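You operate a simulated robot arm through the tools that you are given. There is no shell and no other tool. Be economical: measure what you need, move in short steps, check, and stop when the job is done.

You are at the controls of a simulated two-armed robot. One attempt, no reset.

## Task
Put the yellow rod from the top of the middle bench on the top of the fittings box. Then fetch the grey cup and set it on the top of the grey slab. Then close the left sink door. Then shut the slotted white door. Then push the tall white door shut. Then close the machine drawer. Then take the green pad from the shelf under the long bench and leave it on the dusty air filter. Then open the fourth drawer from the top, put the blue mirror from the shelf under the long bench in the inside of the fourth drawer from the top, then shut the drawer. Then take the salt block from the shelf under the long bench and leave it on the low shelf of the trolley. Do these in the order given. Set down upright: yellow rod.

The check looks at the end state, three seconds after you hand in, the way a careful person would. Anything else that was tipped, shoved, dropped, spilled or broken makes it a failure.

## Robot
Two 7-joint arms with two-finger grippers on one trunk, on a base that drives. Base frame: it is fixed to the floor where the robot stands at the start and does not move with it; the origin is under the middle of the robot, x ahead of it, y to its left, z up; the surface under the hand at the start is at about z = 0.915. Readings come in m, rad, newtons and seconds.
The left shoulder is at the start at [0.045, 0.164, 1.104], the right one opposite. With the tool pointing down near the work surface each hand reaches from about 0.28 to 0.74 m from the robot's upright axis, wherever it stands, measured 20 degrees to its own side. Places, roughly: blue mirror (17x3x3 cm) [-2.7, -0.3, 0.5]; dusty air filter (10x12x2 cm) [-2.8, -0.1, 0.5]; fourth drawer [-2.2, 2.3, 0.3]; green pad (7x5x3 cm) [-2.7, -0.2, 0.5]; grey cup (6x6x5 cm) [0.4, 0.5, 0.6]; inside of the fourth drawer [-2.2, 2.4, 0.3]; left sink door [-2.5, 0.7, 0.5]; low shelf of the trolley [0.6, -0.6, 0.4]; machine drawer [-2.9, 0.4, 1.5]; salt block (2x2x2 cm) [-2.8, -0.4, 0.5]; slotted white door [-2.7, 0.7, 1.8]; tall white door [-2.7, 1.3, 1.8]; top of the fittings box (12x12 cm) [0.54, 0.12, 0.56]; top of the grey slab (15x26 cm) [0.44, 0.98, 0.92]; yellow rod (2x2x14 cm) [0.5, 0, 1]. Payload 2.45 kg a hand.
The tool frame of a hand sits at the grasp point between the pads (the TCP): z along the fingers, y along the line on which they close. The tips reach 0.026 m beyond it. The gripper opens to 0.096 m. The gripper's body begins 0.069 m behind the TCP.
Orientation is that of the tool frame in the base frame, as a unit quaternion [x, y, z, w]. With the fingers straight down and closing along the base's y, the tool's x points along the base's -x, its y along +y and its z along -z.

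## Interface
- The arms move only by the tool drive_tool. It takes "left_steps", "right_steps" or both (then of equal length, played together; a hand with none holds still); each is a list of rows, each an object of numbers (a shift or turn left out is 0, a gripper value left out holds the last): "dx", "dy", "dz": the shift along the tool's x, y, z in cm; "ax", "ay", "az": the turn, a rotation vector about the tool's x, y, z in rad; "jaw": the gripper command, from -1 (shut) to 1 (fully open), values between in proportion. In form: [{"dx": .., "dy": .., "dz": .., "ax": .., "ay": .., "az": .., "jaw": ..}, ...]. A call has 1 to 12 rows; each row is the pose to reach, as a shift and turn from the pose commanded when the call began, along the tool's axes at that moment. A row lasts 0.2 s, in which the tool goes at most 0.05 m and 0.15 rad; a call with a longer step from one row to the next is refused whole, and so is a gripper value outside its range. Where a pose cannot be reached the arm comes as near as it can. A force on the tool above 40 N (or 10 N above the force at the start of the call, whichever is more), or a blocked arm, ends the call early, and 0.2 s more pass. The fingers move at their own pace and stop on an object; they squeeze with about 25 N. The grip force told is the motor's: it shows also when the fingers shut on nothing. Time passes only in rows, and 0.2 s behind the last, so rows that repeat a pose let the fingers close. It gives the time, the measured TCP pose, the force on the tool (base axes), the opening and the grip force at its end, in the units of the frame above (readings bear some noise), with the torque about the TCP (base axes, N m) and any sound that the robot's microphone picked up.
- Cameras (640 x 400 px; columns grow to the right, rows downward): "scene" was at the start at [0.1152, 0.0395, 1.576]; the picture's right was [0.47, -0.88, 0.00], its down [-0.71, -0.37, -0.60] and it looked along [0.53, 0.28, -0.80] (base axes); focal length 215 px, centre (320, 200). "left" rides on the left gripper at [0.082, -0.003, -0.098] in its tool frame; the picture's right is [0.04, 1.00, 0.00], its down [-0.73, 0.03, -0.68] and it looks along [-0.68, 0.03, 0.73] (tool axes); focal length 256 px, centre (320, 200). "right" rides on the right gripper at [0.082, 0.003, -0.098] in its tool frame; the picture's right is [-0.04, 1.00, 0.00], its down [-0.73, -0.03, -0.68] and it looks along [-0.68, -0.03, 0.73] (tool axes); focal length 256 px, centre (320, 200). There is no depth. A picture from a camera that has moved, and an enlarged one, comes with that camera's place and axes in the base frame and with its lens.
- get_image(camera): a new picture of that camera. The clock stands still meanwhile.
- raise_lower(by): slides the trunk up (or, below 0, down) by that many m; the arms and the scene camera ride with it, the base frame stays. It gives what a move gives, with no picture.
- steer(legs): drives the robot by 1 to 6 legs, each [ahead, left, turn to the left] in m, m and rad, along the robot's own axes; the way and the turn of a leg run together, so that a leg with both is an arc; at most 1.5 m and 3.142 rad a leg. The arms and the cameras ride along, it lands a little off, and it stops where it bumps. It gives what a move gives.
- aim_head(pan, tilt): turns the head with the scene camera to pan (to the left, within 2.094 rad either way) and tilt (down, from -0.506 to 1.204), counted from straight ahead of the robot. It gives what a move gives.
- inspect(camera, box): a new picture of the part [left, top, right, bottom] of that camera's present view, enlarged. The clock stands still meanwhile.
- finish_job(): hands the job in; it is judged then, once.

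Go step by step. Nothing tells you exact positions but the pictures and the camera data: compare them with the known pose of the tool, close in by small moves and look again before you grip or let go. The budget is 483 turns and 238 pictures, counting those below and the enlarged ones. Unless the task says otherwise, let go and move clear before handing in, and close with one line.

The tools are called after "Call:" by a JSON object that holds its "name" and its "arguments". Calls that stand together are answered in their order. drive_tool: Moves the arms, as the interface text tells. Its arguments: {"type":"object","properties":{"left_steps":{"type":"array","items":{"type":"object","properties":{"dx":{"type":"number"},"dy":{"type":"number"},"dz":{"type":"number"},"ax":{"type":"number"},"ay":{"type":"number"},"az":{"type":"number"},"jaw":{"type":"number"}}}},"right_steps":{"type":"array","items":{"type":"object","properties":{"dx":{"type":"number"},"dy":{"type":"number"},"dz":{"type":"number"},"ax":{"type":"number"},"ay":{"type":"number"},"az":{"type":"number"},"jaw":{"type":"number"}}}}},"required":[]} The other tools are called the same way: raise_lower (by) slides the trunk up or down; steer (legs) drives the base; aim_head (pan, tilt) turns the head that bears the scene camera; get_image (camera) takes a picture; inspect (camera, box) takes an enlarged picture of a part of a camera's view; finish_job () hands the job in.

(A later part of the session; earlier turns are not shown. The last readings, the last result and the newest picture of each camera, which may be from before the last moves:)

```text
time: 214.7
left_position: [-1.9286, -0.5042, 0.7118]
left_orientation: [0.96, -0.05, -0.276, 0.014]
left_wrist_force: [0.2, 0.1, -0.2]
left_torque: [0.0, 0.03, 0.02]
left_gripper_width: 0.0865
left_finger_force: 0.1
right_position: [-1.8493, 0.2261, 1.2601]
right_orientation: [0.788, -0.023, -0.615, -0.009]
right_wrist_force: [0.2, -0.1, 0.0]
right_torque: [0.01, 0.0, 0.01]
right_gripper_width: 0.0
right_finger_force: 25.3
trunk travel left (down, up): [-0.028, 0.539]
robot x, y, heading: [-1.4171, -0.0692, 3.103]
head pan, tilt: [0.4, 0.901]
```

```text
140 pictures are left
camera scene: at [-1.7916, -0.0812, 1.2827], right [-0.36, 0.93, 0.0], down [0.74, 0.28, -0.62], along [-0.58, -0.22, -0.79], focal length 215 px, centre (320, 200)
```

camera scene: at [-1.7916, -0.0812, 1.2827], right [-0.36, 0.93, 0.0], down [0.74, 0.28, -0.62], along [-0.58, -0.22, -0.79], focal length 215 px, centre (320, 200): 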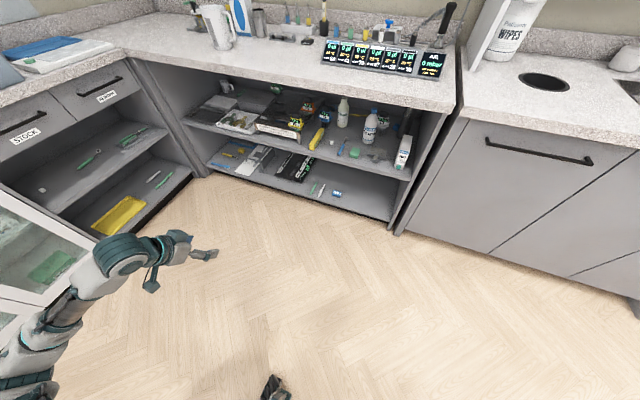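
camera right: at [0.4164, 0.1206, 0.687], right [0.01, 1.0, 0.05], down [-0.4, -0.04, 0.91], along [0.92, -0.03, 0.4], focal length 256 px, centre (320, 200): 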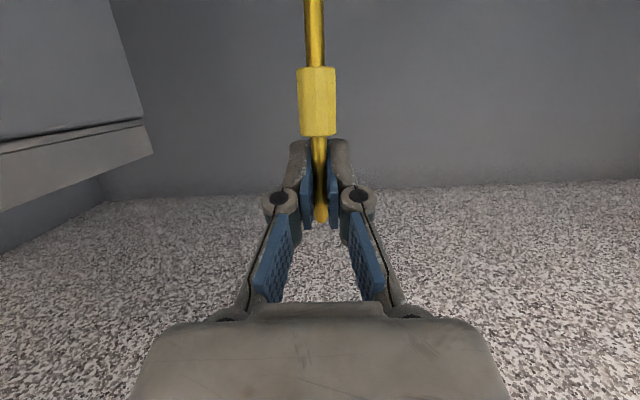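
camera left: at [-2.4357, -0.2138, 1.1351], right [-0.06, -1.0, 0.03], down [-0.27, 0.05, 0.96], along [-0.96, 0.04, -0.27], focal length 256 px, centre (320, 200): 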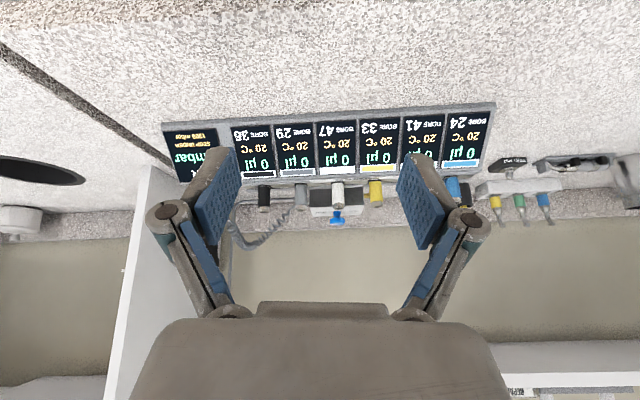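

The arm is now well-configured. Drive closer and shift the hand toward the pad.

Call:
{"name": "steer", "arguments": {"legs": [[0.38, -0.1, 0]]}}

Call:
{"name": "drive_tool", "arguments": {"left_steps": [{"dy": -4, "dz": 0.5, "dx": -0.8}, {"dy": -8, "dz": 1, "dx": -1.6}, {"dy": -12, "dz": 1.5, "dx": -2.4}, {"dy": -16, "dz": 2.1, "dx": -3.4}, {"dy": -16, "dz": 2.1, "dx": -3.4}]}}

Call:
{"name": "aim_head", "arguments": {"pan": 0.15, "tilt": 0.75}}

Call:
{"name": "get_image", "arguments": {"camera": "scene"}}

Call:
{"name": "get_image", "arguments": {"camera": "left"}}

```text
time: 217.2
left_position: [-2.3069, -0.3931, 0.7107]
left_orientation: [0.96, -0.05, -0.276, 0.013]
left_wrist_force: [-0.7, 0.1, 0.9]
left_torque: [0.04, 0.01, -0.01]
left_gripper_width: 0.0864
left_finger_force: 0.0
right_position: [-2.2293, 0.3387, 1.2585]
right_orientation: [0.788, -0.022, -0.616, -0.009]
right_wrist_force: [0.1, -0.4, -0.7]
right_torque: [-0.03, -0.01, -0.01]
right_gripper_width: 0.0001
right_finger_force: 25.5
trunk travel left (down, up): [-0.028, 0.539]
robot x, y, heading: [-1.7926, 0.0467, 3.109]
head pan, tilt: [0.4, 0.901]
```

```text
time: 218.4
left_position: [-2.3288, -0.2284, 0.7069]
left_orientation: [0.959, -0.05, -0.279, 0.014]
left_wrist_force: [-0.1, -0.5, -0.4]
left_torque: [0.02, -0.02, 0.0]
left_gripper_width: 0.0867
left_finger_force: 0.1
right_position: [-2.2223, 0.3395, 1.2615]
right_orientation: [0.786, -0.022, -0.618, -0.008]
right_wrist_force: [0.6, 0.7, -0.6]
right_torque: [0.03, 0.0, 0.07]
right_gripper_width: 0.0
right_finger_force: 24.7
trunk travel left (down, up): [-0.028, 0.539]
robot x, y, heading: [-1.7929, 0.0447, 3.11]
head pan, tilt: [0.4, 0.901]
```

```text
time: 219.1
left_position: [-2.3288, -0.2272, 0.7058]
left_orientation: [0.959, -0.05, -0.278, 0.015]
left_wrist_force: [0.5, -1.1, 0.2]
left_torque: [0.02, -0.01, -0.02]
left_gripper_width: 0.0865
left_finger_force: 0.0
right_position: [-2.2228, 0.3407, 1.2596]
right_orientation: [0.787, -0.021, -0.616, -0.007]
right_wrist_force: [-0.2, 0.5, -0.2]
right_torque: [-0.01, 0.01, 0.01]
right_gripper_width: 0.0003
right_finger_force: 24.3
trunk travel left (down, up): [-0.028, 0.539]
robot x, y, heading: [-1.7944, 0.049, 3.109]
head pan, tilt: [0.15, 0.75]
```

```text
139 pictures are left
camera scene: at [-2.1821, 0.0498, 1.2943], right [-0.12, 0.99, 0.0], down [0.68, 0.08, -0.73], along [-0.72, -0.09, -0.69], focal length 215 px, centre (320, 200)
```

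scene: 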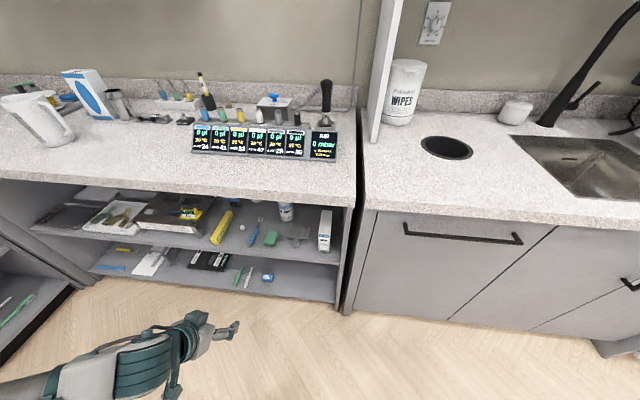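

```text
138 pictures are left
camera left: at [-2.2083, -0.2342, 0.7452], right [-0.05, -1.0, 0.03], down [-0.26, 0.05, 0.97], along [-0.97, 0.04, -0.26], focal length 256 px, centre (320, 200)
```

left: 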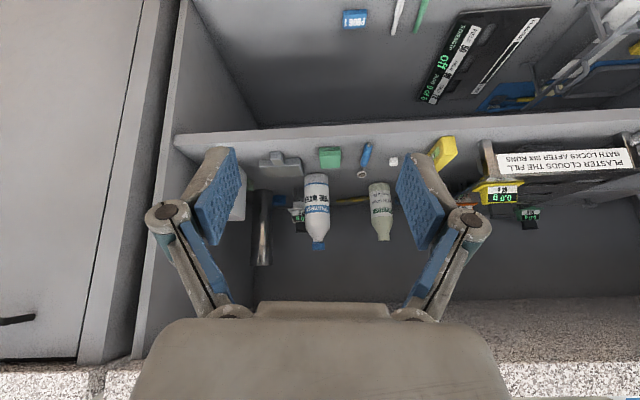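

Pad at about (-2.747, -0.237). Drive 0.2 closer, lower the hand, then reach in over the pad.

Call:
{"name": "steer", "arguments": {"legs": [[0.2, 0, 0]]}}

Call:
{"name": "drive_tool", "arguments": {"left_steps": [{"dx": 2.0, "dz": 3.25}, {"dx": 4.0, "dz": 6.5}, {"dx": 6.1, "dy": -0.6, "dz": 9.8}, {"dx": 3, "dy": -0.2, "dz": 12}, {"dx": 0, "dy": 0.2, "dz": 14.0}, {"dx": -3.5, "dy": 0.6, "dz": 16.2}, {"dx": -7, "dy": 1, "dz": 18.5}, {"dx": -7, "dy": 1, "dz": 18.5}]}}

Call:
{"name": "get_image", "arguments": {"camera": "left"}}

Call:
{"name": "get_image", "arguments": {"camera": "scene"}}

```text
time: 220.7
left_position: [-2.5296, -0.219, 0.7053]
left_orientation: [0.959, -0.051, -0.278, 0.015]
left_wrist_force: [-0.7, -0.4, -0.5]
left_torque: [0.01, 0.01, 0.03]
left_gripper_width: 0.0864
left_finger_force: 0.0
right_position: [-2.4236, 0.3485, 1.2608]
right_orientation: [0.787, -0.024, -0.616, -0.01]
right_wrist_force: [-0.9, -0.4, -0.5]
right_torque: [0.01, 0.0, -0.01]
right_gripper_width: 0.0
right_finger_force: 24.8
trunk travel left (down, up): [-0.028, 0.539]
robot x, y, heading: [-1.9945, 0.0555, 3.11]
head pan, tilt: [0.15, 0.75]
```

```text
time: 222.5
left_position: [-2.6863, -0.2219, 0.592]
left_orientation: [0.958, -0.052, -0.281, 0.015]
left_wrist_force: [-0.1, 0.8, 0.9]
left_torque: [-0.01, 0.01, 0.03]
left_gripper_width: 0.0864
left_finger_force: 0.1
right_position: [-2.4158, 0.3488, 1.262]
right_orientation: [0.786, -0.023, -0.618, -0.009]
right_wrist_force: [0.5, -0.1, 0.0]
right_torque: [-0.02, 0.01, -0.01]
right_gripper_width: 0.0001
right_finger_force: 24.8
trunk travel left (down, up): [-0.028, 0.539]
robot x, y, heading: [-1.9882, 0.0557, 3.107]
head pan, tilt: [0.15, 0.75]
```

```text
137 pictures are left
camera left: at [-2.5653, -0.2284, 0.6305], right [-0.06, -1.0, 0.03], down [-0.25, 0.05, 0.97], along [-0.97, 0.05, -0.25], focal length 256 px, centre (320, 200)
```

left: 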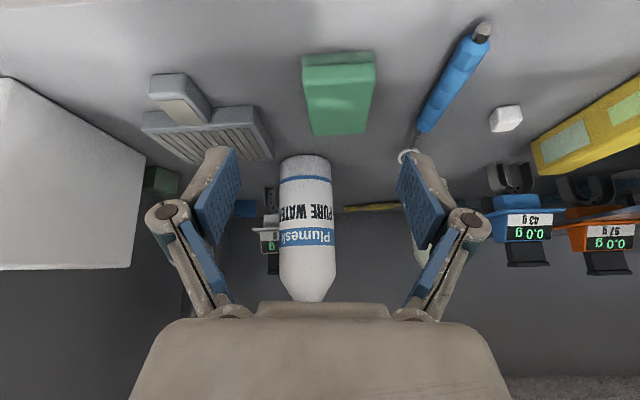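

```text
136 pictures are left
camera scene: at [-2.382, 0.0584, 1.2943], right [-0.11, 0.99, 0.0], down [0.68, 0.08, -0.73], along [-0.72, -0.08, -0.69], focal length 215 px, centre (320, 200)
```

scene: 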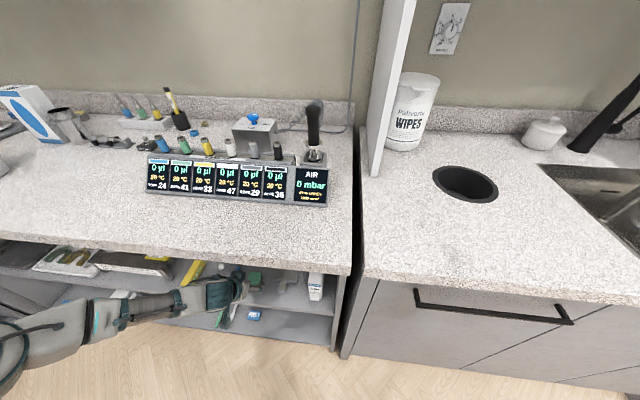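

Clear view: the pad centre is at (-2.748, -0.236), top z≈0.51; filter centre (-2.79, -0.111). Narrow the jaws a bit and move over and halfway down.

Call:
{"name": "drive_tool", "arguments": {"left_steps": [{"dx": -2.4, "dy": 0.9, "dz": 1.5, "jaw": 0.5}, {"dx": -4.75, "dy": 1.9, "dz": 3.07, "jaw": 0.5}, {"dx": -2.6, "dy": 1.7, "dz": 6.4, "jaw": 0.5}, {"dx": -2.6, "dy": 1.7, "dz": 6.4, "jaw": 0.5}, {"dx": -2.6, "dy": 1.7, "dz": 6.4, "jaw": 0.5}]}}

Call:
{"name": "get_image", "arguments": {"camera": "left"}}

```text
time: 223.7
left_position: [-2.7444, -0.2356, 0.5525]
left_orientation: [0.958, -0.051, -0.281, 0.015]
left_wrist_force: [-0.2, 0.4, -0.6]
left_torque: [0.02, 0.04, 0.03]
left_gripper_width: 0.0721
left_finger_force: 0.0
right_position: [-2.4161, 0.349, 1.2635]
right_orientation: [0.785, -0.023, -0.619, -0.009]
right_wrist_force: [-0.7, -0.5, -0.2]
right_torque: [0.02, 0.01, -0.02]
right_gripper_width: 0.0
right_finger_force: 24.4
trunk travel left (down, up): [-0.028, 0.539]
robot x, y, heading: [-1.9928, 0.0539, 3.105]
head pan, tilt: [0.15, 0.75]
```

```text
135 pictures are left
camera left: at [-2.6232, -0.2422, 0.5903], right [-0.06, -1.0, 0.03], down [-0.25, 0.05, 0.97], along [-0.97, 0.05, -0.25], focal length 256 px, centre (320, 200)
```

left: 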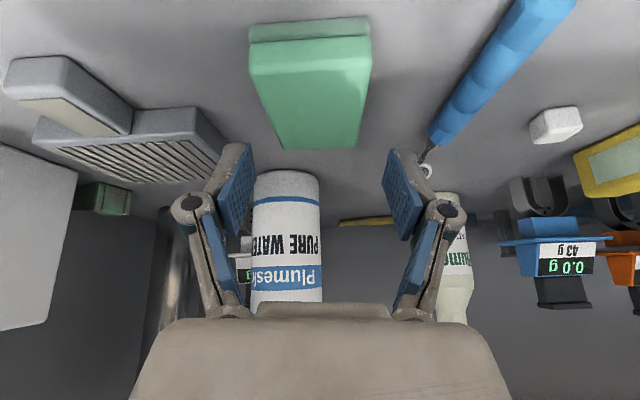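

Centred over the pad. Down 4 cm and close.

Call:
{"name": "drive_tool", "arguments": {"left_steps": [{"dx": 0.5, "dz": 1.3}, {"dx": 1.0, "dz": 2.5}, {"dx": 1.6, "dz": 3.7}, {"dx": 1.6, "dz": 3.7}]}}

Call:
{"name": "get_image", "arguments": {"camera": "left"}}

```text
time: 224.7
left_position: [-2.753, -0.2327, 0.5182]
left_orientation: [0.957, -0.051, -0.285, 0.014]
left_wrist_force: [-10.7, 8.0, 22.5]
left_torque: [1.05, 0.06, 0.5]
left_gripper_width: 0.0842
left_finger_force: 7.4
right_position: [-2.4134, 0.3537, 1.2631]
right_orientation: [0.785, -0.024, -0.619, -0.008]
right_wrist_force: [0.3, -1.4, -0.1]
right_torque: [0.03, 0.03, 0.03]
right_gripper_width: 0.0001
right_finger_force: 25.2
trunk travel left (down, up): [-0.028, 0.539]
robot x, y, heading: [-1.9908, 0.0591, 3.105]
head pan, tilt: [0.15, 0.75]
```

```text
134 pictures are left
camera left: at [-2.6317, -0.24, 0.556], right [-0.06, -1.0, 0.03], down [-0.24, 0.05, 0.97], along [-0.97, 0.05, -0.24], focal length 256 px, centre (320, 200)
```

left: 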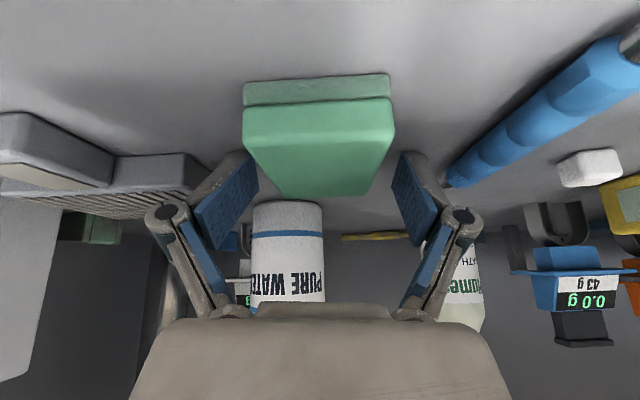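

The fingertips touched the shelf (22 N). Lift 7 mm and look.

Call:
{"name": "drive_tool", "arguments": {"left_steps": [{"dx": -0.37, "dz": -0.6}, {"dx": -0.6, "dz": -0.9}, {"dx": -0.6, "dz": -0.9}]}}

Call:
{"name": "get_image", "arguments": {"camera": "left"}}

```text
time: 225.5
left_position: [-2.7477, -0.2373, 0.522]
left_orientation: [0.959, -0.05, -0.279, 0.017]
left_wrist_force: [3.4, 2.2, 8.4]
left_torque: [0.37, -0.14, -0.17]
left_gripper_width: 0.0797
left_finger_force: 4.5
right_position: [-2.4151, 0.351, 1.2612]
right_orientation: [0.786, -0.024, -0.618, -0.009]
right_wrist_force: [0.0, -0.1, 0.6]
right_torque: [0.01, -0.01, 0.02]
right_gripper_width: 0.0001
right_finger_force: 24.9
trunk travel left (down, up): [-0.028, 0.539]
robot x, y, heading: [-1.9939, 0.0547, 3.107]
head pan, tilt: [0.15, 0.75]
```

```text
133 pictures are left
camera left: at [-2.628, -0.2436, 0.5607], right [-0.06, -1.0, 0.04], down [-0.26, 0.05, 0.97], along [-0.97, 0.04, -0.26], focal length 256 px, centre (320, 200)
```

left: 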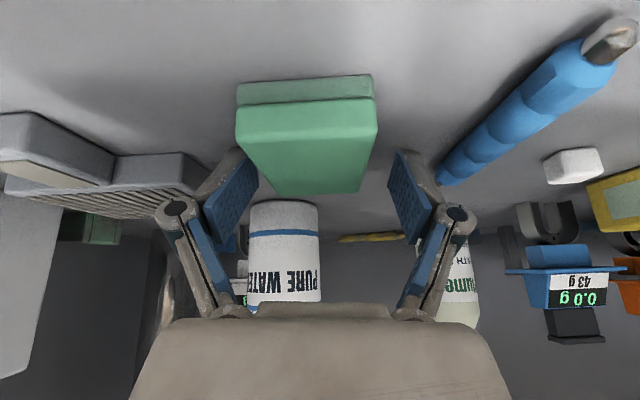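

Call:
{"name": "drive_tool", "arguments": {"left_steps": [{"dx": -0.3, "dz": -0.4, "dy": -0.3}, {"dx": -0.5, "dz": -0.7, "dy": -0.5}, {"dx": -0.5, "dz": -0.7, "dy": -0.5}]}}

Call:
{"name": "get_image", "arguments": {"camera": "left"}}

```text
time: 226.3
left_position: [-2.7504, -0.2321, 0.5308]
left_orientation: [0.959, -0.051, -0.279, 0.015]
left_wrist_force: [0.2, -0.6, -0.1]
left_torque: [0.0, -0.02, 0.0]
left_gripper_width: 0.0719
left_finger_force: 0.0
right_position: [-2.4166, 0.3489, 1.2629]
right_orientation: [0.785, -0.023, -0.619, -0.009]
right_wrist_force: [0.2, -0.2, 0.8]
right_torque: [-0.01, 0.01, 0.03]
right_gripper_width: 0.0001
right_finger_force: 25.1
trunk travel left (down, up): [-0.028, 0.539]
robot x, y, heading: [-1.9921, 0.0555, 3.108]
head pan, tilt: [0.15, 0.75]
```

```text
132 pictures are left
camera left: at [-2.6296, -0.2383, 0.5694], right [-0.06, -1.0, 0.03], down [-0.25, 0.05, 0.97], along [-0.97, 0.04, -0.25], focal length 256 px, centre (320, 200)
```

left: 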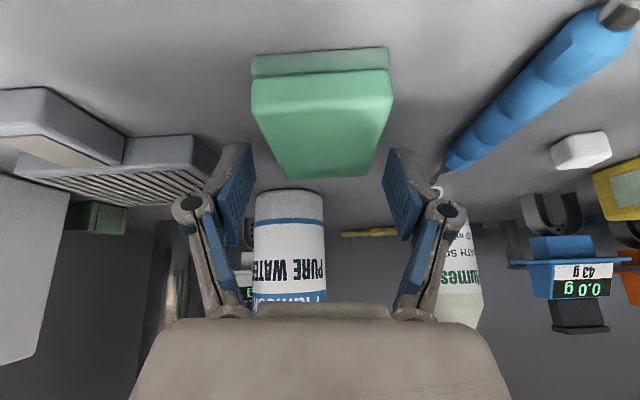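

Force is zero at z 0.531 and the pad is centred. Down 3 mm and close.

Call:
{"name": "drive_tool", "arguments": {"left_steps": [{"dx": 0.15, "dz": 0.25}, {"dx": 0.15, "dz": 0.25, "jaw": 0.0}, {"dx": 0.15, "dz": 0.25, "jaw": -0.4}, {"dx": 0.15, "dz": 0.25, "jaw": -0.6}, {"dx": 0.15, "dz": 0.25, "jaw": -0.6}]}}

Call:
{"name": "get_image", "arguments": {"camera": "left"}}

```text
time: 227.5
left_position: [-2.7506, -0.2326, 0.5294]
left_orientation: [0.958, -0.051, -0.28, 0.014]
left_wrist_force: [0.5, 0.8, 3.5]
left_torque: [0.07, -0.03, 0.01]
left_gripper_width: 0.0451
left_finger_force: 25.2
right_position: [-2.4145, 0.3494, 1.2623]
right_orientation: [0.786, -0.024, -0.618, -0.009]
right_wrist_force: [-0.9, 0.3, 0.9]
right_torque: [-0.03, 0.02, -0.01]
right_gripper_width: 0.0002
right_finger_force: 24.7
trunk travel left (down, up): [-0.028, 0.539]
robot x, y, heading: [-1.9973, 0.0589, 3.103]
head pan, tilt: [0.15, 0.75]
```

```text
131 pictures are left
camera left: at [-2.6298, -0.2381, 0.5676], right [-0.06, -1.0, 0.03], down [-0.25, 0.05, 0.97], along [-0.97, 0.05, -0.25], focal length 256 px, centre (320, 200)
```

left: 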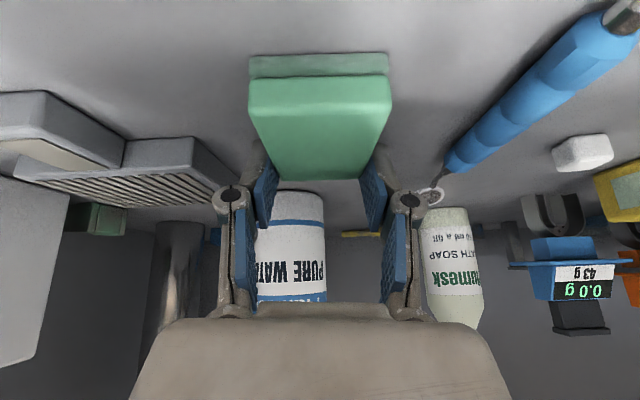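

On recomputing with the true shelf height (~0.495), I've gripped only the pad's far end. I'll open, shift back 3 cm and re-grip.

Call:
{"name": "drive_tool", "arguments": {"left_steps": [{"jaw": 0.4}, {"jaw": 0.4}, {"dx": 1.3, "dy": -0.1, "dz": -0.8, "jaw": 0.4}, {"dx": 2.5, "dy": -0.2, "dz": -1.6, "jaw": 0.4}, {"dx": 2.5, "dy": -0.2, "dz": -1.6, "jaw": 0.4}]}}

Call:
{"name": "get_image", "arguments": {"camera": "left"}}

```text
time: 228.7
left_position: [-2.7203, -0.2335, 0.5282]
left_orientation: [0.959, -0.05, -0.28, 0.014]
left_wrist_force: [-0.4, 0.3, 0.2]
left_torque: [-0.05, -0.03, 0.03]
left_gripper_width: 0.0672
left_finger_force: 0.1
right_position: [-2.4163, 0.348, 1.2626]
right_orientation: [0.785, -0.023, -0.619, -0.009]
right_wrist_force: [-0.2, 0.1, 0.5]
right_torque: [-0.01, 0.0, 0.02]
right_gripper_width: 0.0
right_finger_force: 25.2
trunk travel left (down, up): [-0.028, 0.539]
robot x, y, heading: [-1.9942, 0.0562, 3.112]
head pan, tilt: [0.15, 0.75]
```

```text
130 pictures are left
camera left: at [-2.5996, -0.2387, 0.5668], right [-0.06, -1.0, 0.03], down [-0.25, 0.05, 0.97], along [-0.97, 0.05, -0.25], focal length 256 px, centre (320, 200)
```

left: 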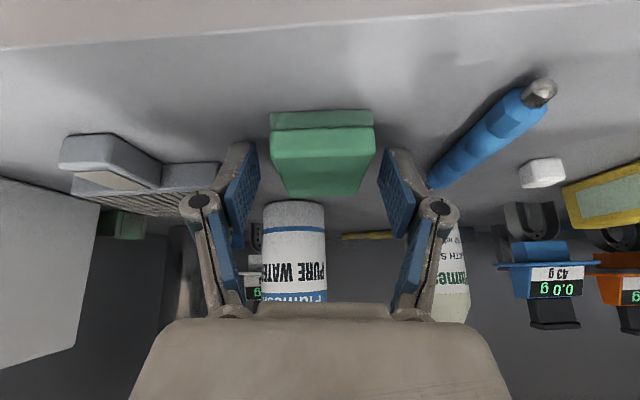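

The fingers at pad height are now at the pad's middle (~-2.732). Close.

Call:
{"name": "drive_tool", "arguments": {"left_steps": [{"dx": 0.1, "dz": 0.17, "jaw": 0.0}, {"dx": 0.1, "dz": 0.17, "jaw": -0.4}, {"dx": 0.1, "dz": 0.17, "jaw": -0.6}, {"dx": 0.1, "dz": 0.17, "jaw": -0.6}]}}

Call:
{"name": "drive_tool", "arguments": {"left_steps": [{"dx": -0.8, "dz": -1.3}, {"dx": -1.6, "dz": -2.6}, {"dx": -2.6, "dy": 0.3, "dz": -4.2}, {"dx": -2.6, "dy": 0.3, "dz": -4.2}]}}

Call:
{"name": "get_image", "arguments": {"camera": "left"}}

```text
time: 229.7
left_position: [-2.7212, -0.2331, 0.5284]
left_orientation: [0.958, -0.051, -0.282, 0.015]
left_wrist_force: [-0.8, 0.8, 11.4]
left_torque: [0.34, 0.06, 0.05]
left_gripper_width: 0.0454
left_finger_force: 25.0
right_position: [-2.414, 0.3506, 1.2623]
right_orientation: [0.784, -0.023, -0.62, -0.008]
right_wrist_force: [-0.6, 0.1, 1.3]
right_torque: [0.0, 0.02, 0.0]
right_gripper_width: 0.0
right_finger_force: 25.2
trunk travel left (down, up): [-0.028, 0.539]
robot x, y, heading: [-1.9927, 0.0587, 3.106]
head pan, tilt: [0.15, 0.75]
```

```text
time: 230.7
left_position: [-2.7197, -0.234, 0.5754]
left_orientation: [0.959, -0.052, -0.279, 0.013]
left_wrist_force: [0.2, -0.2, -1.1]
left_torque: [0.01, 0.01, 0.0]
left_gripper_width: 0.0446
left_finger_force: 24.8
right_position: [-2.4158, 0.3496, 1.2625]
right_orientation: [0.785, -0.022, -0.619, -0.008]
right_wrist_force: [0.1, 0.6, 0.3]
right_torque: [0.0, 0.01, 0.01]
right_gripper_width: 0.0002
right_finger_force: 25.0
trunk travel left (down, up): [-0.028, 0.539]
robot x, y, heading: [-1.9931, 0.0559, 3.107]
head pan, tilt: [0.15, 0.75]
```

```text
129 pictures are left
camera left: at [-2.5992, -0.2398, 0.6142], right [-0.06, -1.0, 0.03], down [-0.25, 0.05, 0.97], along [-0.97, 0.05, -0.25], focal length 256 px, centre (320, 200)
```

left: 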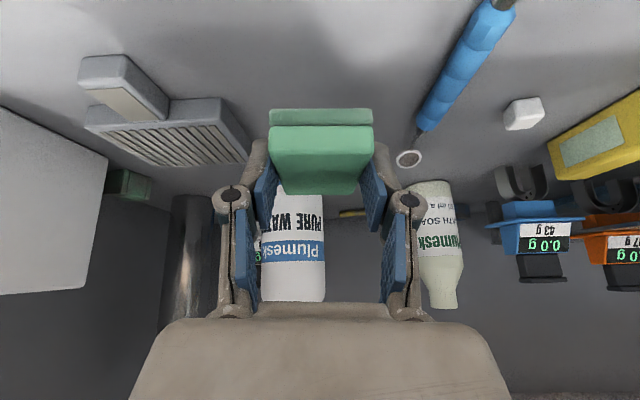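

The pad is held. Carry it over the filter.

Call:
{"name": "drive_tool", "arguments": {"left_steps": [{"dx": -1.5, "dz": -1.0, "dy": -1.5}, {"dx": -2.6, "dy": -5, "dz": 0}, {"dx": -3.8, "dy": -8.5, "dz": 0.5}, {"dx": -5.2, "dy": -11.5, "dz": 1.0}, {"dx": -6.4, "dy": -11.5, "dz": 1.5}, {"dx": -6.4, "dy": -11.5, "dz": 1.5}]}}

Call:
{"name": "get_image", "arguments": {"camera": "left"}}

Call:
{"name": "inspect", "arguments": {"camera": "scene", "box": [180, 240, 340, 340]}}

```text
time: 232.1
left_position: [-2.7706, -0.1122, 0.5917]
left_orientation: [0.958, -0.051, -0.28, 0.016]
left_wrist_force: [0.5, -0.5, -0.2]
left_torque: [0.01, 0.0, 0.0]
left_gripper_width: 0.0447
left_finger_force: 25.4
right_position: [-2.4164, 0.3498, 1.2628]
right_orientation: [0.785, -0.023, -0.619, -0.009]
right_wrist_force: [-0.5, 0.9, -0.6]
right_torque: [-0.01, 0.01, 0.0]
right_gripper_width: 0.0002
right_finger_force: 24.9
trunk travel left (down, up): [-0.028, 0.539]
robot x, y, heading: [-1.9926, 0.0569, 3.111]
head pan, tilt: [0.15, 0.75]
```

```text
128 pictures are left
camera left: at [-2.6502, -0.1184, 0.6304], right [-0.06, -1.0, 0.04], down [-0.25, 0.05, 0.97], along [-0.97, 0.04, -0.25], focal length 256 px, centre (320, 200)
```

left: 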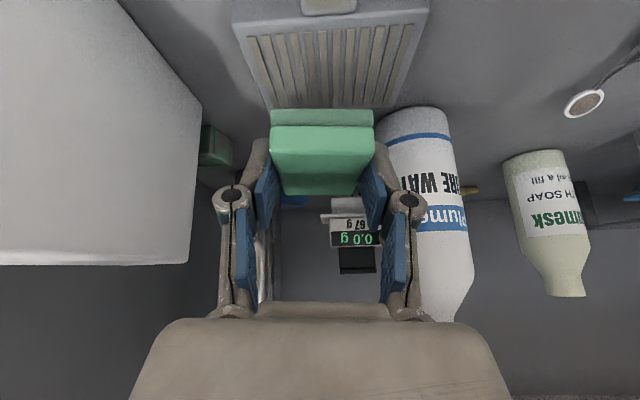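

```text
4.00 times, centred on (260, 290) of scene
camera zoom: at [-2.3828, 0.0589, 1.2941], right [-0.11, 0.99, 0.0], down [0.68, 0.08, -0.73], along [-0.72, -0.08, -0.69], focal length 861 px, centre (560, -160)
```

zoom: 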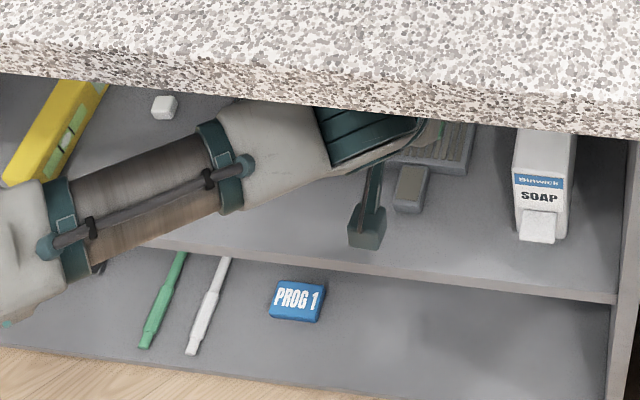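

Over the filter. Nudge forward 1 cm and lower in small steps watching for contact.

Call:
{"name": "drive_tool", "arguments": {"left_steps": [{"dx": 0.1, "dy": 0.3, "dz": 1.2}, {"dx": 0.38, "dy": 0.57, "dz": 2.4}, {"dx": 0.38, "dy": 0.57, "dz": 2.4}]}}

Call:
{"name": "drive_tool", "arguments": {"left_steps": [{"dx": 0.16, "dz": 0.25}, {"dx": 0.32, "dz": 0.5}, {"dx": 0.32, "dz": 0.5}]}}

Call:
{"name": "get_image", "arguments": {"camera": "left"}}

```text
time: 232.9
left_position: [-2.7781, -0.1211, 0.5697]
left_orientation: [0.958, -0.051, -0.28, 0.015]
left_wrist_force: [-0.6, 1.1, 0.0]
left_torque: [0.0, 0.02, 0.0]
left_gripper_width: 0.0448
left_finger_force: 25.1
left hand out of reach, approached as far as the arm can: row 2, 3
right_position: [-2.4159, 0.3503, 1.2616]
right_orientation: [0.785, -0.023, -0.618, -0.009]
right_wrist_force: [-0.7, -0.1, 0.2]
right_torque: [-0.01, 0.0, -0.03]
right_gripper_width: 0.0
right_finger_force: 25.5
trunk travel left (down, up): [-0.028, 0.539]
robot x, y, heading: [-1.9904, 0.055, 3.103]
head pan, tilt: [0.15, 0.75]
```

```text
time: 233.7
left_position: [-2.7772, -0.1217, 0.5646]
left_orientation: [0.958, -0.051, -0.281, 0.014]
left_wrist_force: [0.7, -0.8, 0.4]
left_torque: [-0.05, 0.03, -0.03]
left_gripper_width: 0.0445
left_finger_force: 25.0
right_position: [-2.4163, 0.3492, 1.2618]
right_orientation: [0.785, -0.024, -0.619, -0.009]
right_wrist_force: [0.6, -0.1, -0.2]
right_torque: [0.01, 0.0, -0.02]
right_gripper_width: 0.0
right_finger_force: 25.0
trunk travel left (down, up): [-0.028, 0.539]
robot x, y, heading: [-1.9906, 0.0573, 3.106]
head pan, tilt: [0.15, 0.75]
```

```text
126 pictures are left
camera left: at [-2.6567, -0.1276, 0.6028], right [-0.06, -1.0, 0.03], down [-0.25, 0.05, 0.97], along [-0.97, 0.05, -0.25], focal length 256 px, centre (320, 200)
```

left: 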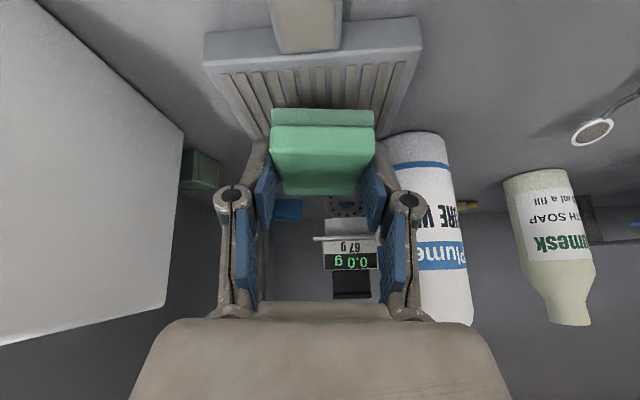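

The pad's underside is ~2 cm above the filter. Lower 1.4 cm more.

Call:
{"name": "drive_tool", "arguments": {"left_steps": [{"dx": 0.25, "dz": 0.4}, {"dx": 0.5, "dz": 0.8}, {"dx": 0.75, "dz": 1.2}, {"dx": 0.75, "dz": 1.2}]}}

Call:
{"name": "get_image", "arguments": {"camera": "left"}}

```text
time: 234.7
left_position: [-2.7747, -0.125, 0.5527]
left_orientation: [0.958, -0.051, -0.281, 0.014]
left_wrist_force: [-0.2, -0.7, -0.2]
left_torque: [0.06, -0.02, 0.0]
left_gripper_width: 0.0443
left_finger_force: 25.0
left hand out of reach, approached as far as the arm can: row 2, 3, 4
right_position: [-2.4161, 0.3488, 1.2619]
right_orientation: [0.785, -0.024, -0.618, -0.01]
right_wrist_force: [-0.6, 0.3, 0.1]
right_torque: [0.03, 0.0, 0.02]
right_gripper_width: 0.0
right_finger_force: 25.5
trunk travel left (down, up): [-0.028, 0.539]
robot x, y, heading: [-1.995, 0.0581, 3.101]
head pan, tilt: [0.15, 0.75]
```

```text
125 pictures are left
camera left: at [-2.6548, -0.1305, 0.5902], right [-0.06, -1.0, 0.03], down [-0.25, 0.05, 0.97], along [-0.97, 0.05, -0.25], focal length 256 px, centre (320, 200)
```

left: 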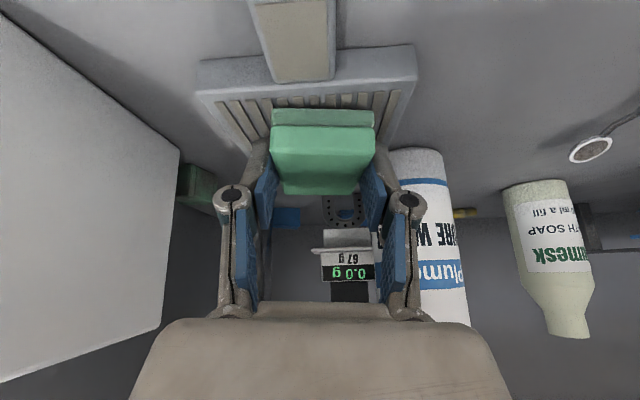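

Call:
{"name": "drive_tool", "arguments": {"left_steps": [{"dx": 0.2, "dy": -0.3, "dz": 0.3}, {"dx": 0.35, "dy": -0.5, "dz": 0.6}, {"dx": 0.35, "dy": -0.5, "dz": 0.6}]}}

Call:
{"name": "drive_tool", "arguments": {"left_steps": [{"dx": 0.15, "dz": 0.25}, {"dx": 0.15, "dz": 0.25}]}}

Call:
{"name": "get_image", "arguments": {"camera": "left"}}

```text
time: 235.5
left_position: [-2.773, -0.1221, 0.5476]
left_orientation: [0.958, -0.051, -0.282, 0.014]
left_wrist_force: [-1.7, -0.3, 7.7]
left_torque: [0.14, 0.06, 0.05]
left_gripper_width: 0.0449
left_finger_force: 24.8
left hand out of reach, approached as far as the arm can: row 2, 3
right_position: [-2.4143, 0.3504, 1.2624]
right_orientation: [0.785, -0.024, -0.619, -0.009]
right_wrist_force: [-0.2, 0.0, -0.4]
right_torque: [0.03, -0.02, 0.0]
right_gripper_width: 0.0001
right_finger_force: 24.7
trunk travel left (down, up): [-0.028, 0.539]
robot x, y, heading: [-1.9963, 0.0549, 3.107]
head pan, tilt: [0.15, 0.75]
```

```text
time: 236.1
left_position: [-2.7714, -0.1221, 0.5467]
left_orientation: [0.958, -0.051, -0.283, 0.014]
left_wrist_force: [-2.6, 0.8, 18.4]
left_torque: [0.38, -0.03, 0.08]
left_gripper_width: 0.0445
left_finger_force: 25.1
right_position: [-2.4133, 0.3508, 1.2641]
right_orientation: [0.785, -0.023, -0.619, -0.008]
right_wrist_force: [0.2, 0.4, -1.2]
right_torque: [-0.03, 0.01, 0.01]
right_gripper_width: 0.0
right_finger_force: 24.9
trunk travel left (down, up): [-0.028, 0.539]
robot x, y, heading: [-1.9955, 0.056, 3.106]
head pan, tilt: [0.15, 0.75]
```

```text
124 pictures are left
camera left: at [-2.6506, -0.1287, 0.585], right [-0.06, -1.0, 0.03], down [-0.25, 0.05, 0.97], along [-0.97, 0.05, -0.25], focal length 256 px, centre (320, 200)
```

left: 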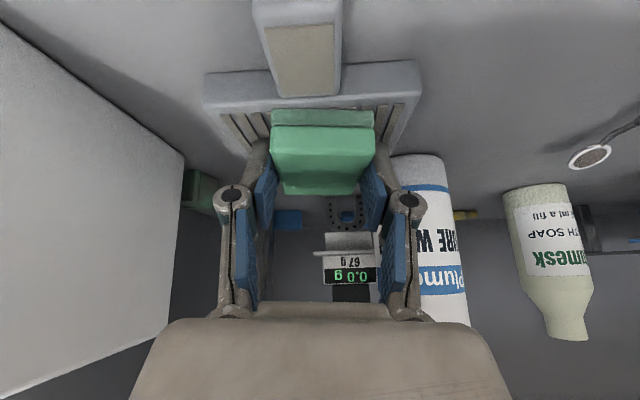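

In contact on the filter (18 N). Ease up 2 mm, open, and lift away.

Call:
{"name": "drive_tool", "arguments": {"left_steps": [{"dx": -0.12, "dz": -0.2}, {"dx": -0.12, "dz": -0.2, "jaw": 0.1}, {"dx": -0.12, "dz": -0.2, "jaw": 0.3}, {"dx": -0.12, "dz": -0.2, "jaw": 0.3}]}}

Call:
{"name": "drive_tool", "arguments": {"left_steps": [{"dx": -0.8, "dz": -1.3}, {"dx": -1.6, "dz": -2.6}, {"dx": -2.6, "dz": -4.2}, {"dx": -2.6, "dz": -4.2}]}}

Call:
{"name": "get_image", "arguments": {"camera": "left"}}

```text
time: 237.1
left_position: [-2.7704, -0.1226, 0.5433]
left_orientation: [0.959, -0.051, -0.279, 0.015]
left_wrist_force: [0.1, -0.7, 1.5]
left_torque: [0.01, -0.07, 0.02]
left_gripper_width: 0.0635
left_finger_force: 0.0
right_position: [-2.4158, 0.3489, 1.2616]
right_orientation: [0.785, -0.024, -0.619, -0.01]
right_wrist_force: [-0.4, 0.0, 0.1]
right_torque: [0.03, 0.01, 0.04]
right_gripper_width: 0.0
right_finger_force: 24.8
trunk travel left (down, up): [-0.028, 0.539]
robot x, y, heading: [-1.9946, 0.059, 3.108]
head pan, tilt: [0.15, 0.75]
```

```text
time: 238.1
left_position: [-2.7707, -0.1196, 0.5943]
left_orientation: [0.959, -0.051, -0.279, 0.014]
left_wrist_force: [0.0, -0.2, -0.1]
left_torque: [0.02, 0.01, 0.01]
left_gripper_width: 0.0625
left_finger_force: 0.0
right_position: [-2.4164, 0.3499, 1.262]
right_orientation: [0.786, -0.023, -0.618, -0.008]
right_wrist_force: [0.1, -0.2, -0.3]
right_torque: [-0.01, 0.01, -0.01]
right_gripper_width: 0.0
right_finger_force: 24.7
trunk travel left (down, up): [-0.028, 0.539]
robot x, y, heading: [-1.9934, 0.0578, 3.105]
head pan, tilt: [0.15, 0.75]
```

```text
123 pictures are left
camera left: at [-2.6502, -0.1259, 0.6329], right [-0.06, -1.0, 0.04], down [-0.25, 0.05, 0.97], along [-0.97, 0.04, -0.25], focal length 256 px, centre (320, 200)
```

left: 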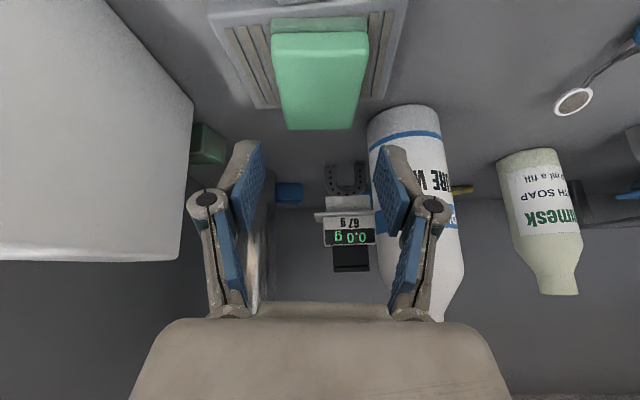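

The pad rests on the filter. Now the fourth drawer: back out and go look at the drawer stack on the +y side.

Call:
{"name": "steer", "arguments": {"legs": [[-0.6, 0, 0]]}}

Call:
{"name": "aim_head", "arguments": {"pan": -0.9, "tilt": 0.4}}

Call:
{"name": "get_image", "arguments": {"camera": "scene"}}

```text
time: 241.5
left_position: [-2.1728, -0.1414, 0.5942]
left_orientation: [0.958, -0.051, -0.281, 0.014]
left_wrist_force: [0.3, -0.6, 0.1]
left_torque: [-0.03, 0.01, 0.0]
left_gripper_width: 0.0624
left_finger_force: 0.0
right_position: [-1.8172, 0.328, 1.2626]
right_orientation: [0.786, -0.023, -0.618, -0.008]
right_wrist_force: [0.6, -0.6, 0.4]
right_torque: [0.01, 0.04, 0.02]
right_gripper_width: 0.0
right_finger_force: 25.1
trunk travel left (down, up): [-0.028, 0.539]
robot x, y, heading: [-1.392, 0.0353, 3.108]
head pan, tilt: [0.15, 0.75]
```

```text
time: 242.8
left_position: [-2.1698, -0.1427, 0.5989]
left_orientation: [0.958, -0.051, -0.283, 0.014]
left_wrist_force: [-0.4, -0.3, -0.3]
left_torque: [0.0, -0.02, 0.01]
left_gripper_width: 0.0625
left_finger_force: 0.1
right_position: [-1.8114, 0.3276, 1.264]
right_orientation: [0.784, -0.022, -0.621, -0.008]
right_wrist_force: [-0.1, -0.4, 0.2]
right_torque: [0.0, -0.01, -0.01]
right_gripper_width: 0.0
right_finger_force: 24.6
trunk travel left (down, up): [-0.028, 0.539]
robot x, y, heading: [-1.3969, 0.0323, 3.103]
head pan, tilt: [-0.901, 0.4]
```

```text
122 pictures are left
camera scene: at [-1.7582, 0.1213, 1.3251], right [0.8, 0.59, 0.01], down [0.24, -0.31, -0.92], along [-0.54, 0.74, -0.39], focal length 215 px, centre (320, 200)
```

scene: 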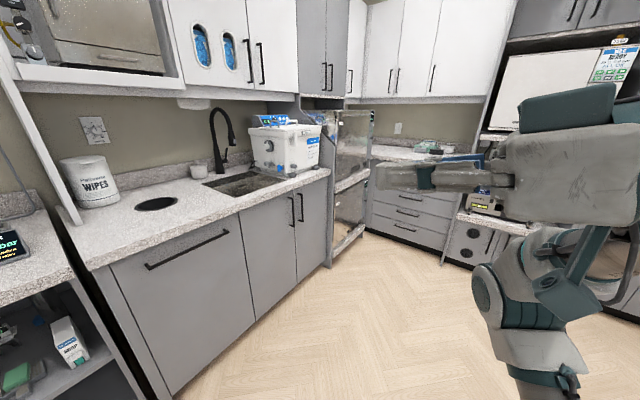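

Turn to face the drawers (+y) and approach.

Call:
{"name": "steer", "arguments": {"legs": [[0, 0, -1.535], [0.9, 0, 0], [0, 0.75, 0]]}}

Call:
{"name": "aim_head", "arguments": {"pan": 0.0, "tilt": 0.55}}

Call:
{"name": "get_image", "arguments": {"camera": "scene"}}

```text
time: 255.0
left_position: [-2.3341, 1.7035, 0.6097]
left_orientation: [-0.648, 0.705, 0.216, 0.192]
left_wrist_force: [3.2, -0.1, -0.4]
left_torque: [-0.01, 0.21, 0.13]
left_gripper_width: 0.0623
left_finger_force: 0.1
right_position: [-1.8576, 1.3499, 1.2712]
right_orientation: [-0.544, 0.56, 0.442, 0.442]
right_wrist_force: [0.2, 0.0, -0.4]
right_torque: [0.04, 0.01, -0.01]
right_gripper_width: 0.0
right_finger_force: 25.0
trunk travel left (down, up): [-0.028, 0.539]
robot x, y, heading: [-2.139, 0.9408, 1.56]
head pan, tilt: [-0.901, 0.4]
stopped in leg 3: the robot was blocked; the commanded pose is now the measured one
```

```text
time: 256.2
left_position: [-2.3349, 1.7021, 0.6095]
left_orientation: [-0.65, 0.703, 0.217, 0.19]
left_wrist_force: [0.5, -0.3, 1.4]
left_torque: [-0.01, -0.03, -0.01]
left_gripper_width: 0.0627
left_finger_force: 0.1
right_position: [-1.8586, 1.3498, 1.2711]
right_orientation: [-0.544, 0.559, 0.443, 0.442]
right_wrist_force: [0.1, -0.6, 1.6]
right_torque: [0.0, -0.02, 0.03]
right_gripper_width: 0.0
right_finger_force: 24.9
trunk travel left (down, up): [-0.028, 0.539]
robot x, y, heading: [-2.1385, 0.9397, 1.564]
head pan, tilt: [0.0, 0.55]
```

```text
121 pictures are left
camera scene: at [-2.1268, 1.3354, 1.3128], right [1.0, -0.01, -0.01], down [-0.01, -0.53, -0.85], along [0.0, 0.85, -0.53], focal length 215 px, centre (320, 200)
```

scene: 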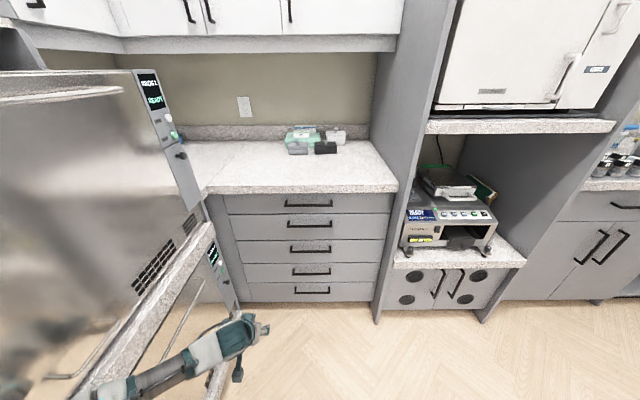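

The stack has five drawers; the fourth handle from the top is at about (-2.19, ~2.1, ~0.35). The left elbow bumped near the ovens, so I'll shift right, then roll the left hand 90° to hook the bar handle.

Call:
{"name": "steer", "arguments": {"legs": [[0, -0.16, 0]]}}

Call:
{"name": "drive_tool", "arguments": {"left_steps": [{"az": 0.15, "jaw": 0}, {"az": 0.3}, {"az": 0.45}, {"az": 0.6}, {"az": 0.75}, {"az": 0.9}, {"az": 1.05}, {"az": 1.2}, {"az": 1.35}, {"az": 1.5}, {"az": 1.57}, {"az": 1.57}]}}

Call:
{"name": "inspect", "arguments": {"camera": "scene", "box": [180, 170, 420, 320]}}

Call:
{"name": "get_image", "arguments": {"camera": "left"}}

```text
time: 257.6
left_position: [-2.1801, 1.7034, 0.6061]
left_orientation: [-0.65, 0.703, 0.213, 0.193]
left_wrist_force: [-0.3, -1.0, 1.0]
left_torque: [-0.03, -0.02, -0.02]
left_gripper_width: 0.0623
left_finger_force: 0.1
right_position: [-1.7072, 1.3517, 1.272]
right_orientation: [-0.545, 0.558, 0.441, 0.443]
right_wrist_force: [0.1, -0.8, -0.3]
right_torque: [0.01, -0.01, 0.03]
right_gripper_width: 0.0
right_finger_force: 24.7
trunk travel left (down, up): [-0.028, 0.539]
robot x, y, heading: [-1.9809, 0.9374, 1.57]
head pan, tilt: [0.0, 0.55]
```

```text
time: 260.2
left_position: [-2.1659, 1.7007, 0.6145]
left_orientation: [0.042, 0.956, 0.29, -0.023]
left_wrist_force: [0.5, 0.0, 0.2]
left_torque: [-0.01, 0.04, 0.04]
left_gripper_width: 0.048
left_finger_force: 0.0
right_position: [-1.6804, 1.3443, 1.2687]
right_orientation: [-0.54, 0.562, 0.447, 0.439]
right_wrist_force: [1.5, -0.8, 0.8]
right_torque: [0.02, 0.02, 0.1]
right_gripper_width: 0.0001
right_finger_force: 25.5
trunk travel left (down, up): [-0.028, 0.539]
robot x, y, heading: [-1.9743, 0.9412, 1.565]
head pan, tilt: [0.0, 0.55]
```

```text
2.67 times, centred on (300, 245) of scene
camera zoom: at [-1.9625, 1.3388, 1.3113], right [1.0, -0.01, -0.01], down [-0.01, -0.53, -0.85], along [0.0, 0.85, -0.53], focal length 574 px, centre (373, 80)
```

zoom: 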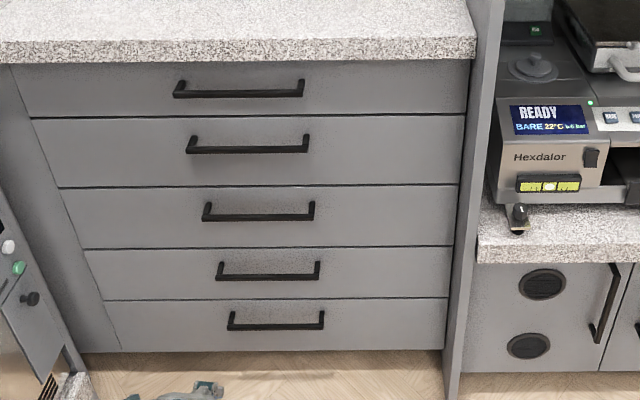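

```text
119 pictures are left
camera left: at [-2.2464, 1.6465, 0.6988], right [0.05, 0.83, 0.55], down [0.75, -0.4, 0.53], along [0.66, 0.39, -0.64], focal length 256 px, centre (320, 200)
```

left: 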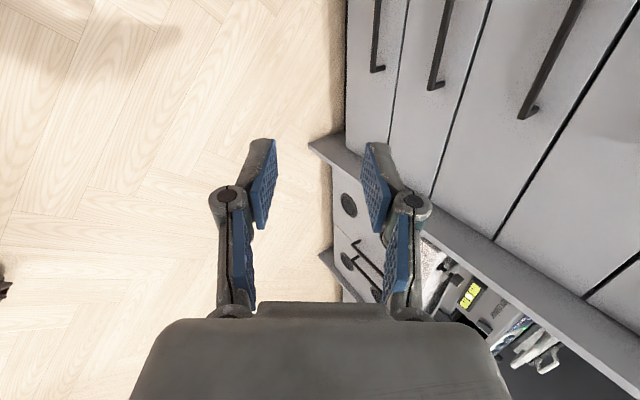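

Handle 4's bar runs from x≈-2.28 to -2.07 at y≈2.12, z≈0.37. Pitch the hand straight down and drive closer.

Call:
{"name": "drive_tool", "arguments": {"left_steps": [{"ax": 0.14, "jaw": -0.4}, {"ax": 0.28}, {"ax": 0.42}, {"ax": 0.56}, {"ax": 0.59}, {"ax": 0.59}]}}

Call:
{"name": "steer", "arguments": {"legs": [[0.3, 0, 0]]}}

Call:
{"name": "get_image", "arguments": {"camera": "left"}}

Call:
{"name": "get_image", "arguments": {"camera": "scene"}}

```text
time: 261.6
left_position: [-2.2457, 1.6549, 0.629]
left_orientation: [0.031, 0.999, -0.001, -0.029]
left_wrist_force: [-0.3, 0.0, -0.8]
left_torque: [0.05, 0.0, -0.02]
left_gripper_width: 0.0288
left_finger_force: 0.1
left hand out of reach, approached as far as the arm can: row 2, 3, 4, 5, 6
right_position: [-1.6918, 1.3435, 1.2715]
right_orientation: [-0.542, 0.559, 0.446, 0.441]
right_wrist_force: [0.6, 0.1, 0.7]
right_torque: [-0.03, 0.01, 0.01]
right_gripper_width: 0.0001
right_finger_force: 25.0
trunk travel left (down, up): [-0.028, 0.539]
robot x, y, heading: [-1.9764, 0.9418, 1.564]
head pan, tilt: [0.0, 0.55]
```

```text
time: 263.6
left_position: [-2.2454, 1.9547, 0.629]
left_orientation: [0.031, 0.999, -0.001, -0.029]
left_wrist_force: [0.2, 0.2, 0.6]
left_torque: [-0.01, 0.01, 0.04]
left_gripper_width: 0.0287
left_finger_force: 0.1
right_position: [-1.6942, 1.6444, 1.2715]
right_orientation: [-0.541, 0.56, 0.444, 0.443]
right_wrist_force: [-0.4, 1.0, 0.1]
right_torque: [0.0, 0.0, -0.03]
right_gripper_width: 0.0
right_finger_force: 24.9
trunk travel left (down, up): [-0.028, 0.539]
robot x, y, heading: [-1.9779, 1.2387, 1.565]
head pan, tilt: [0.0, 0.55]
```

```text
118 pictures are left
camera left: at [-2.3218, 1.9564, 0.7298], right [0.02, 1.0, 0.0], down [0.77, -0.02, 0.63], along [0.63, -0.01, -0.77], focal length 256 px, centre (320, 200)
```

left: 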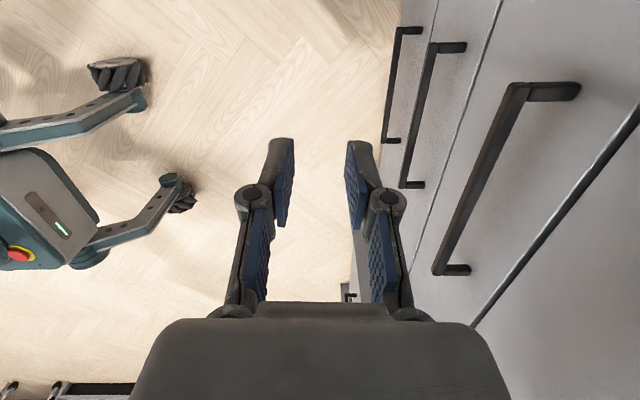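

```text
117 pictures are left
camera scene: at [-1.9761, 1.6389, 1.3111], right [1.0, -0.01, 0.0], down [0.0, -0.53, -0.85], along [0.0, 0.85, -0.53], focal length 215 px, centre (320, 200)
```

scene: 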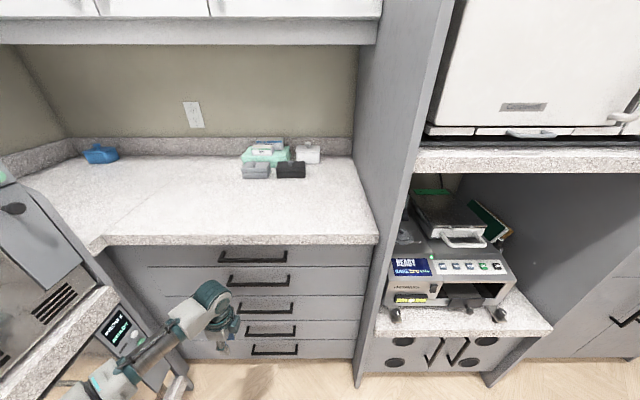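

Handles' bars stand ~3 cm off the fronts, so a vertical hand would hit the drawer face. I'll instead point the hand forward (30° down) with jaws closing vertically, and lower to handle height.

Call:
{"name": "drive_tool", "arguments": {"left_steps": [{"ax": -0.13, "dx": -0.8, "dz": 3.1, "dy": -1, "jaw": 0.2}, {"ax": -0.26, "dx": -1.7, "dz": 6.2, "dy": -2}, {"ax": -0.39, "dx": -2.6, "dz": 9.3, "dy": -3}, {"ax": -0.52, "dx": -3.5, "dz": 12.4, "dy": -4}, {"ax": -0.65, "dx": -4.4, "dz": 15.5, "dy": -4}, {"ax": -0.78, "dx": -5.3, "dz": 18.6, "dy": -4}, {"ax": -0.91, "dx": -6.2, "dz": 21.7, "dy": -4}, {"ax": -1.04, "dx": -7, "dz": 24.8, "dy": -4}, {"ax": -1.04, "dx": -7, "dz": 24.8, "dy": -4}]}}

Call:
{"name": "get_image", "arguments": {"camera": "left"}}

Call:
{"name": "inspect", "arguments": {"camera": "scene", "box": [130, 220, 370, 370]}}

```text
time: 265.6
left_position: [-2.2166, 1.8969, 0.4212]
left_orientation: [0.042, 0.866, 0.498, -0.01]
left_wrist_force: [0.8, 0.6, 0.6]
left_torque: [0.0, 0.03, 0.02]
left_gripper_width: 0.0576
left_finger_force: 0.0
left hand out of reach, approached as far as the arm can: row 7, 8, 9
right_position: [-1.693, 1.6372, 1.274]
right_orientation: [-0.542, 0.558, 0.447, 0.442]
right_wrist_force: [-0.4, 0.1, 0.8]
right_torque: [-0.01, 0.0, -0.01]
right_gripper_width: 0.0
right_finger_force: 24.8
trunk travel left (down, up): [-0.028, 0.539]
robot x, y, heading: [-1.9818, 1.2379, 1.566]
head pan, tilt: [0.0, 0.55]
```

```text
116 pictures are left
camera left: at [-2.3006, 1.8149, 0.4714], right [0.04, 0.5, 0.86], down [0.72, -0.62, 0.32], along [0.7, 0.61, -0.39], focal length 256 px, centre (320, 200)
```

left: 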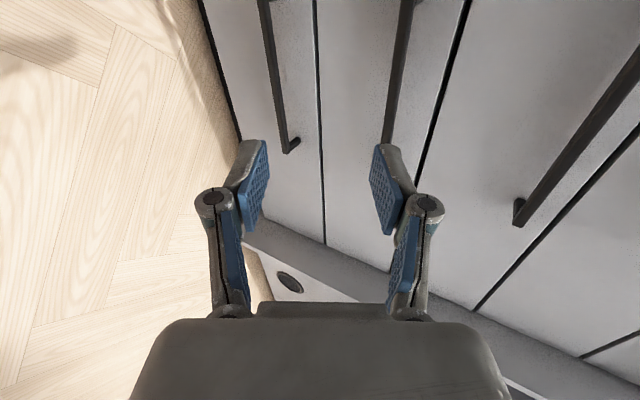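

```text
2.67 times, centred on (250, 295) of scene
camera zoom: at [-1.9752, 1.6378, 1.3114], right [1.0, -0.01, 0.0], down [0.0, -0.53, -0.85], along [0.0, 0.85, -0.53], focal length 574 px, centre (507, -53)
```

zoom: 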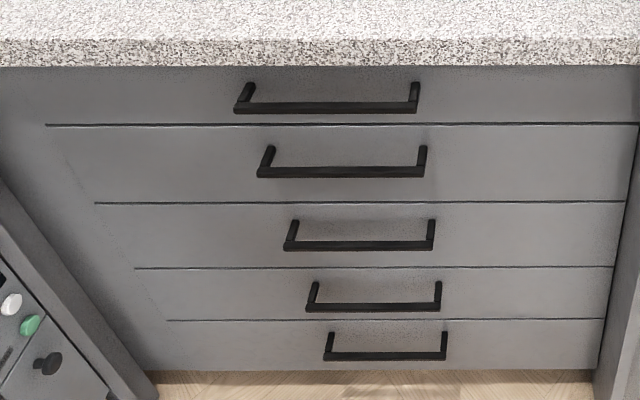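

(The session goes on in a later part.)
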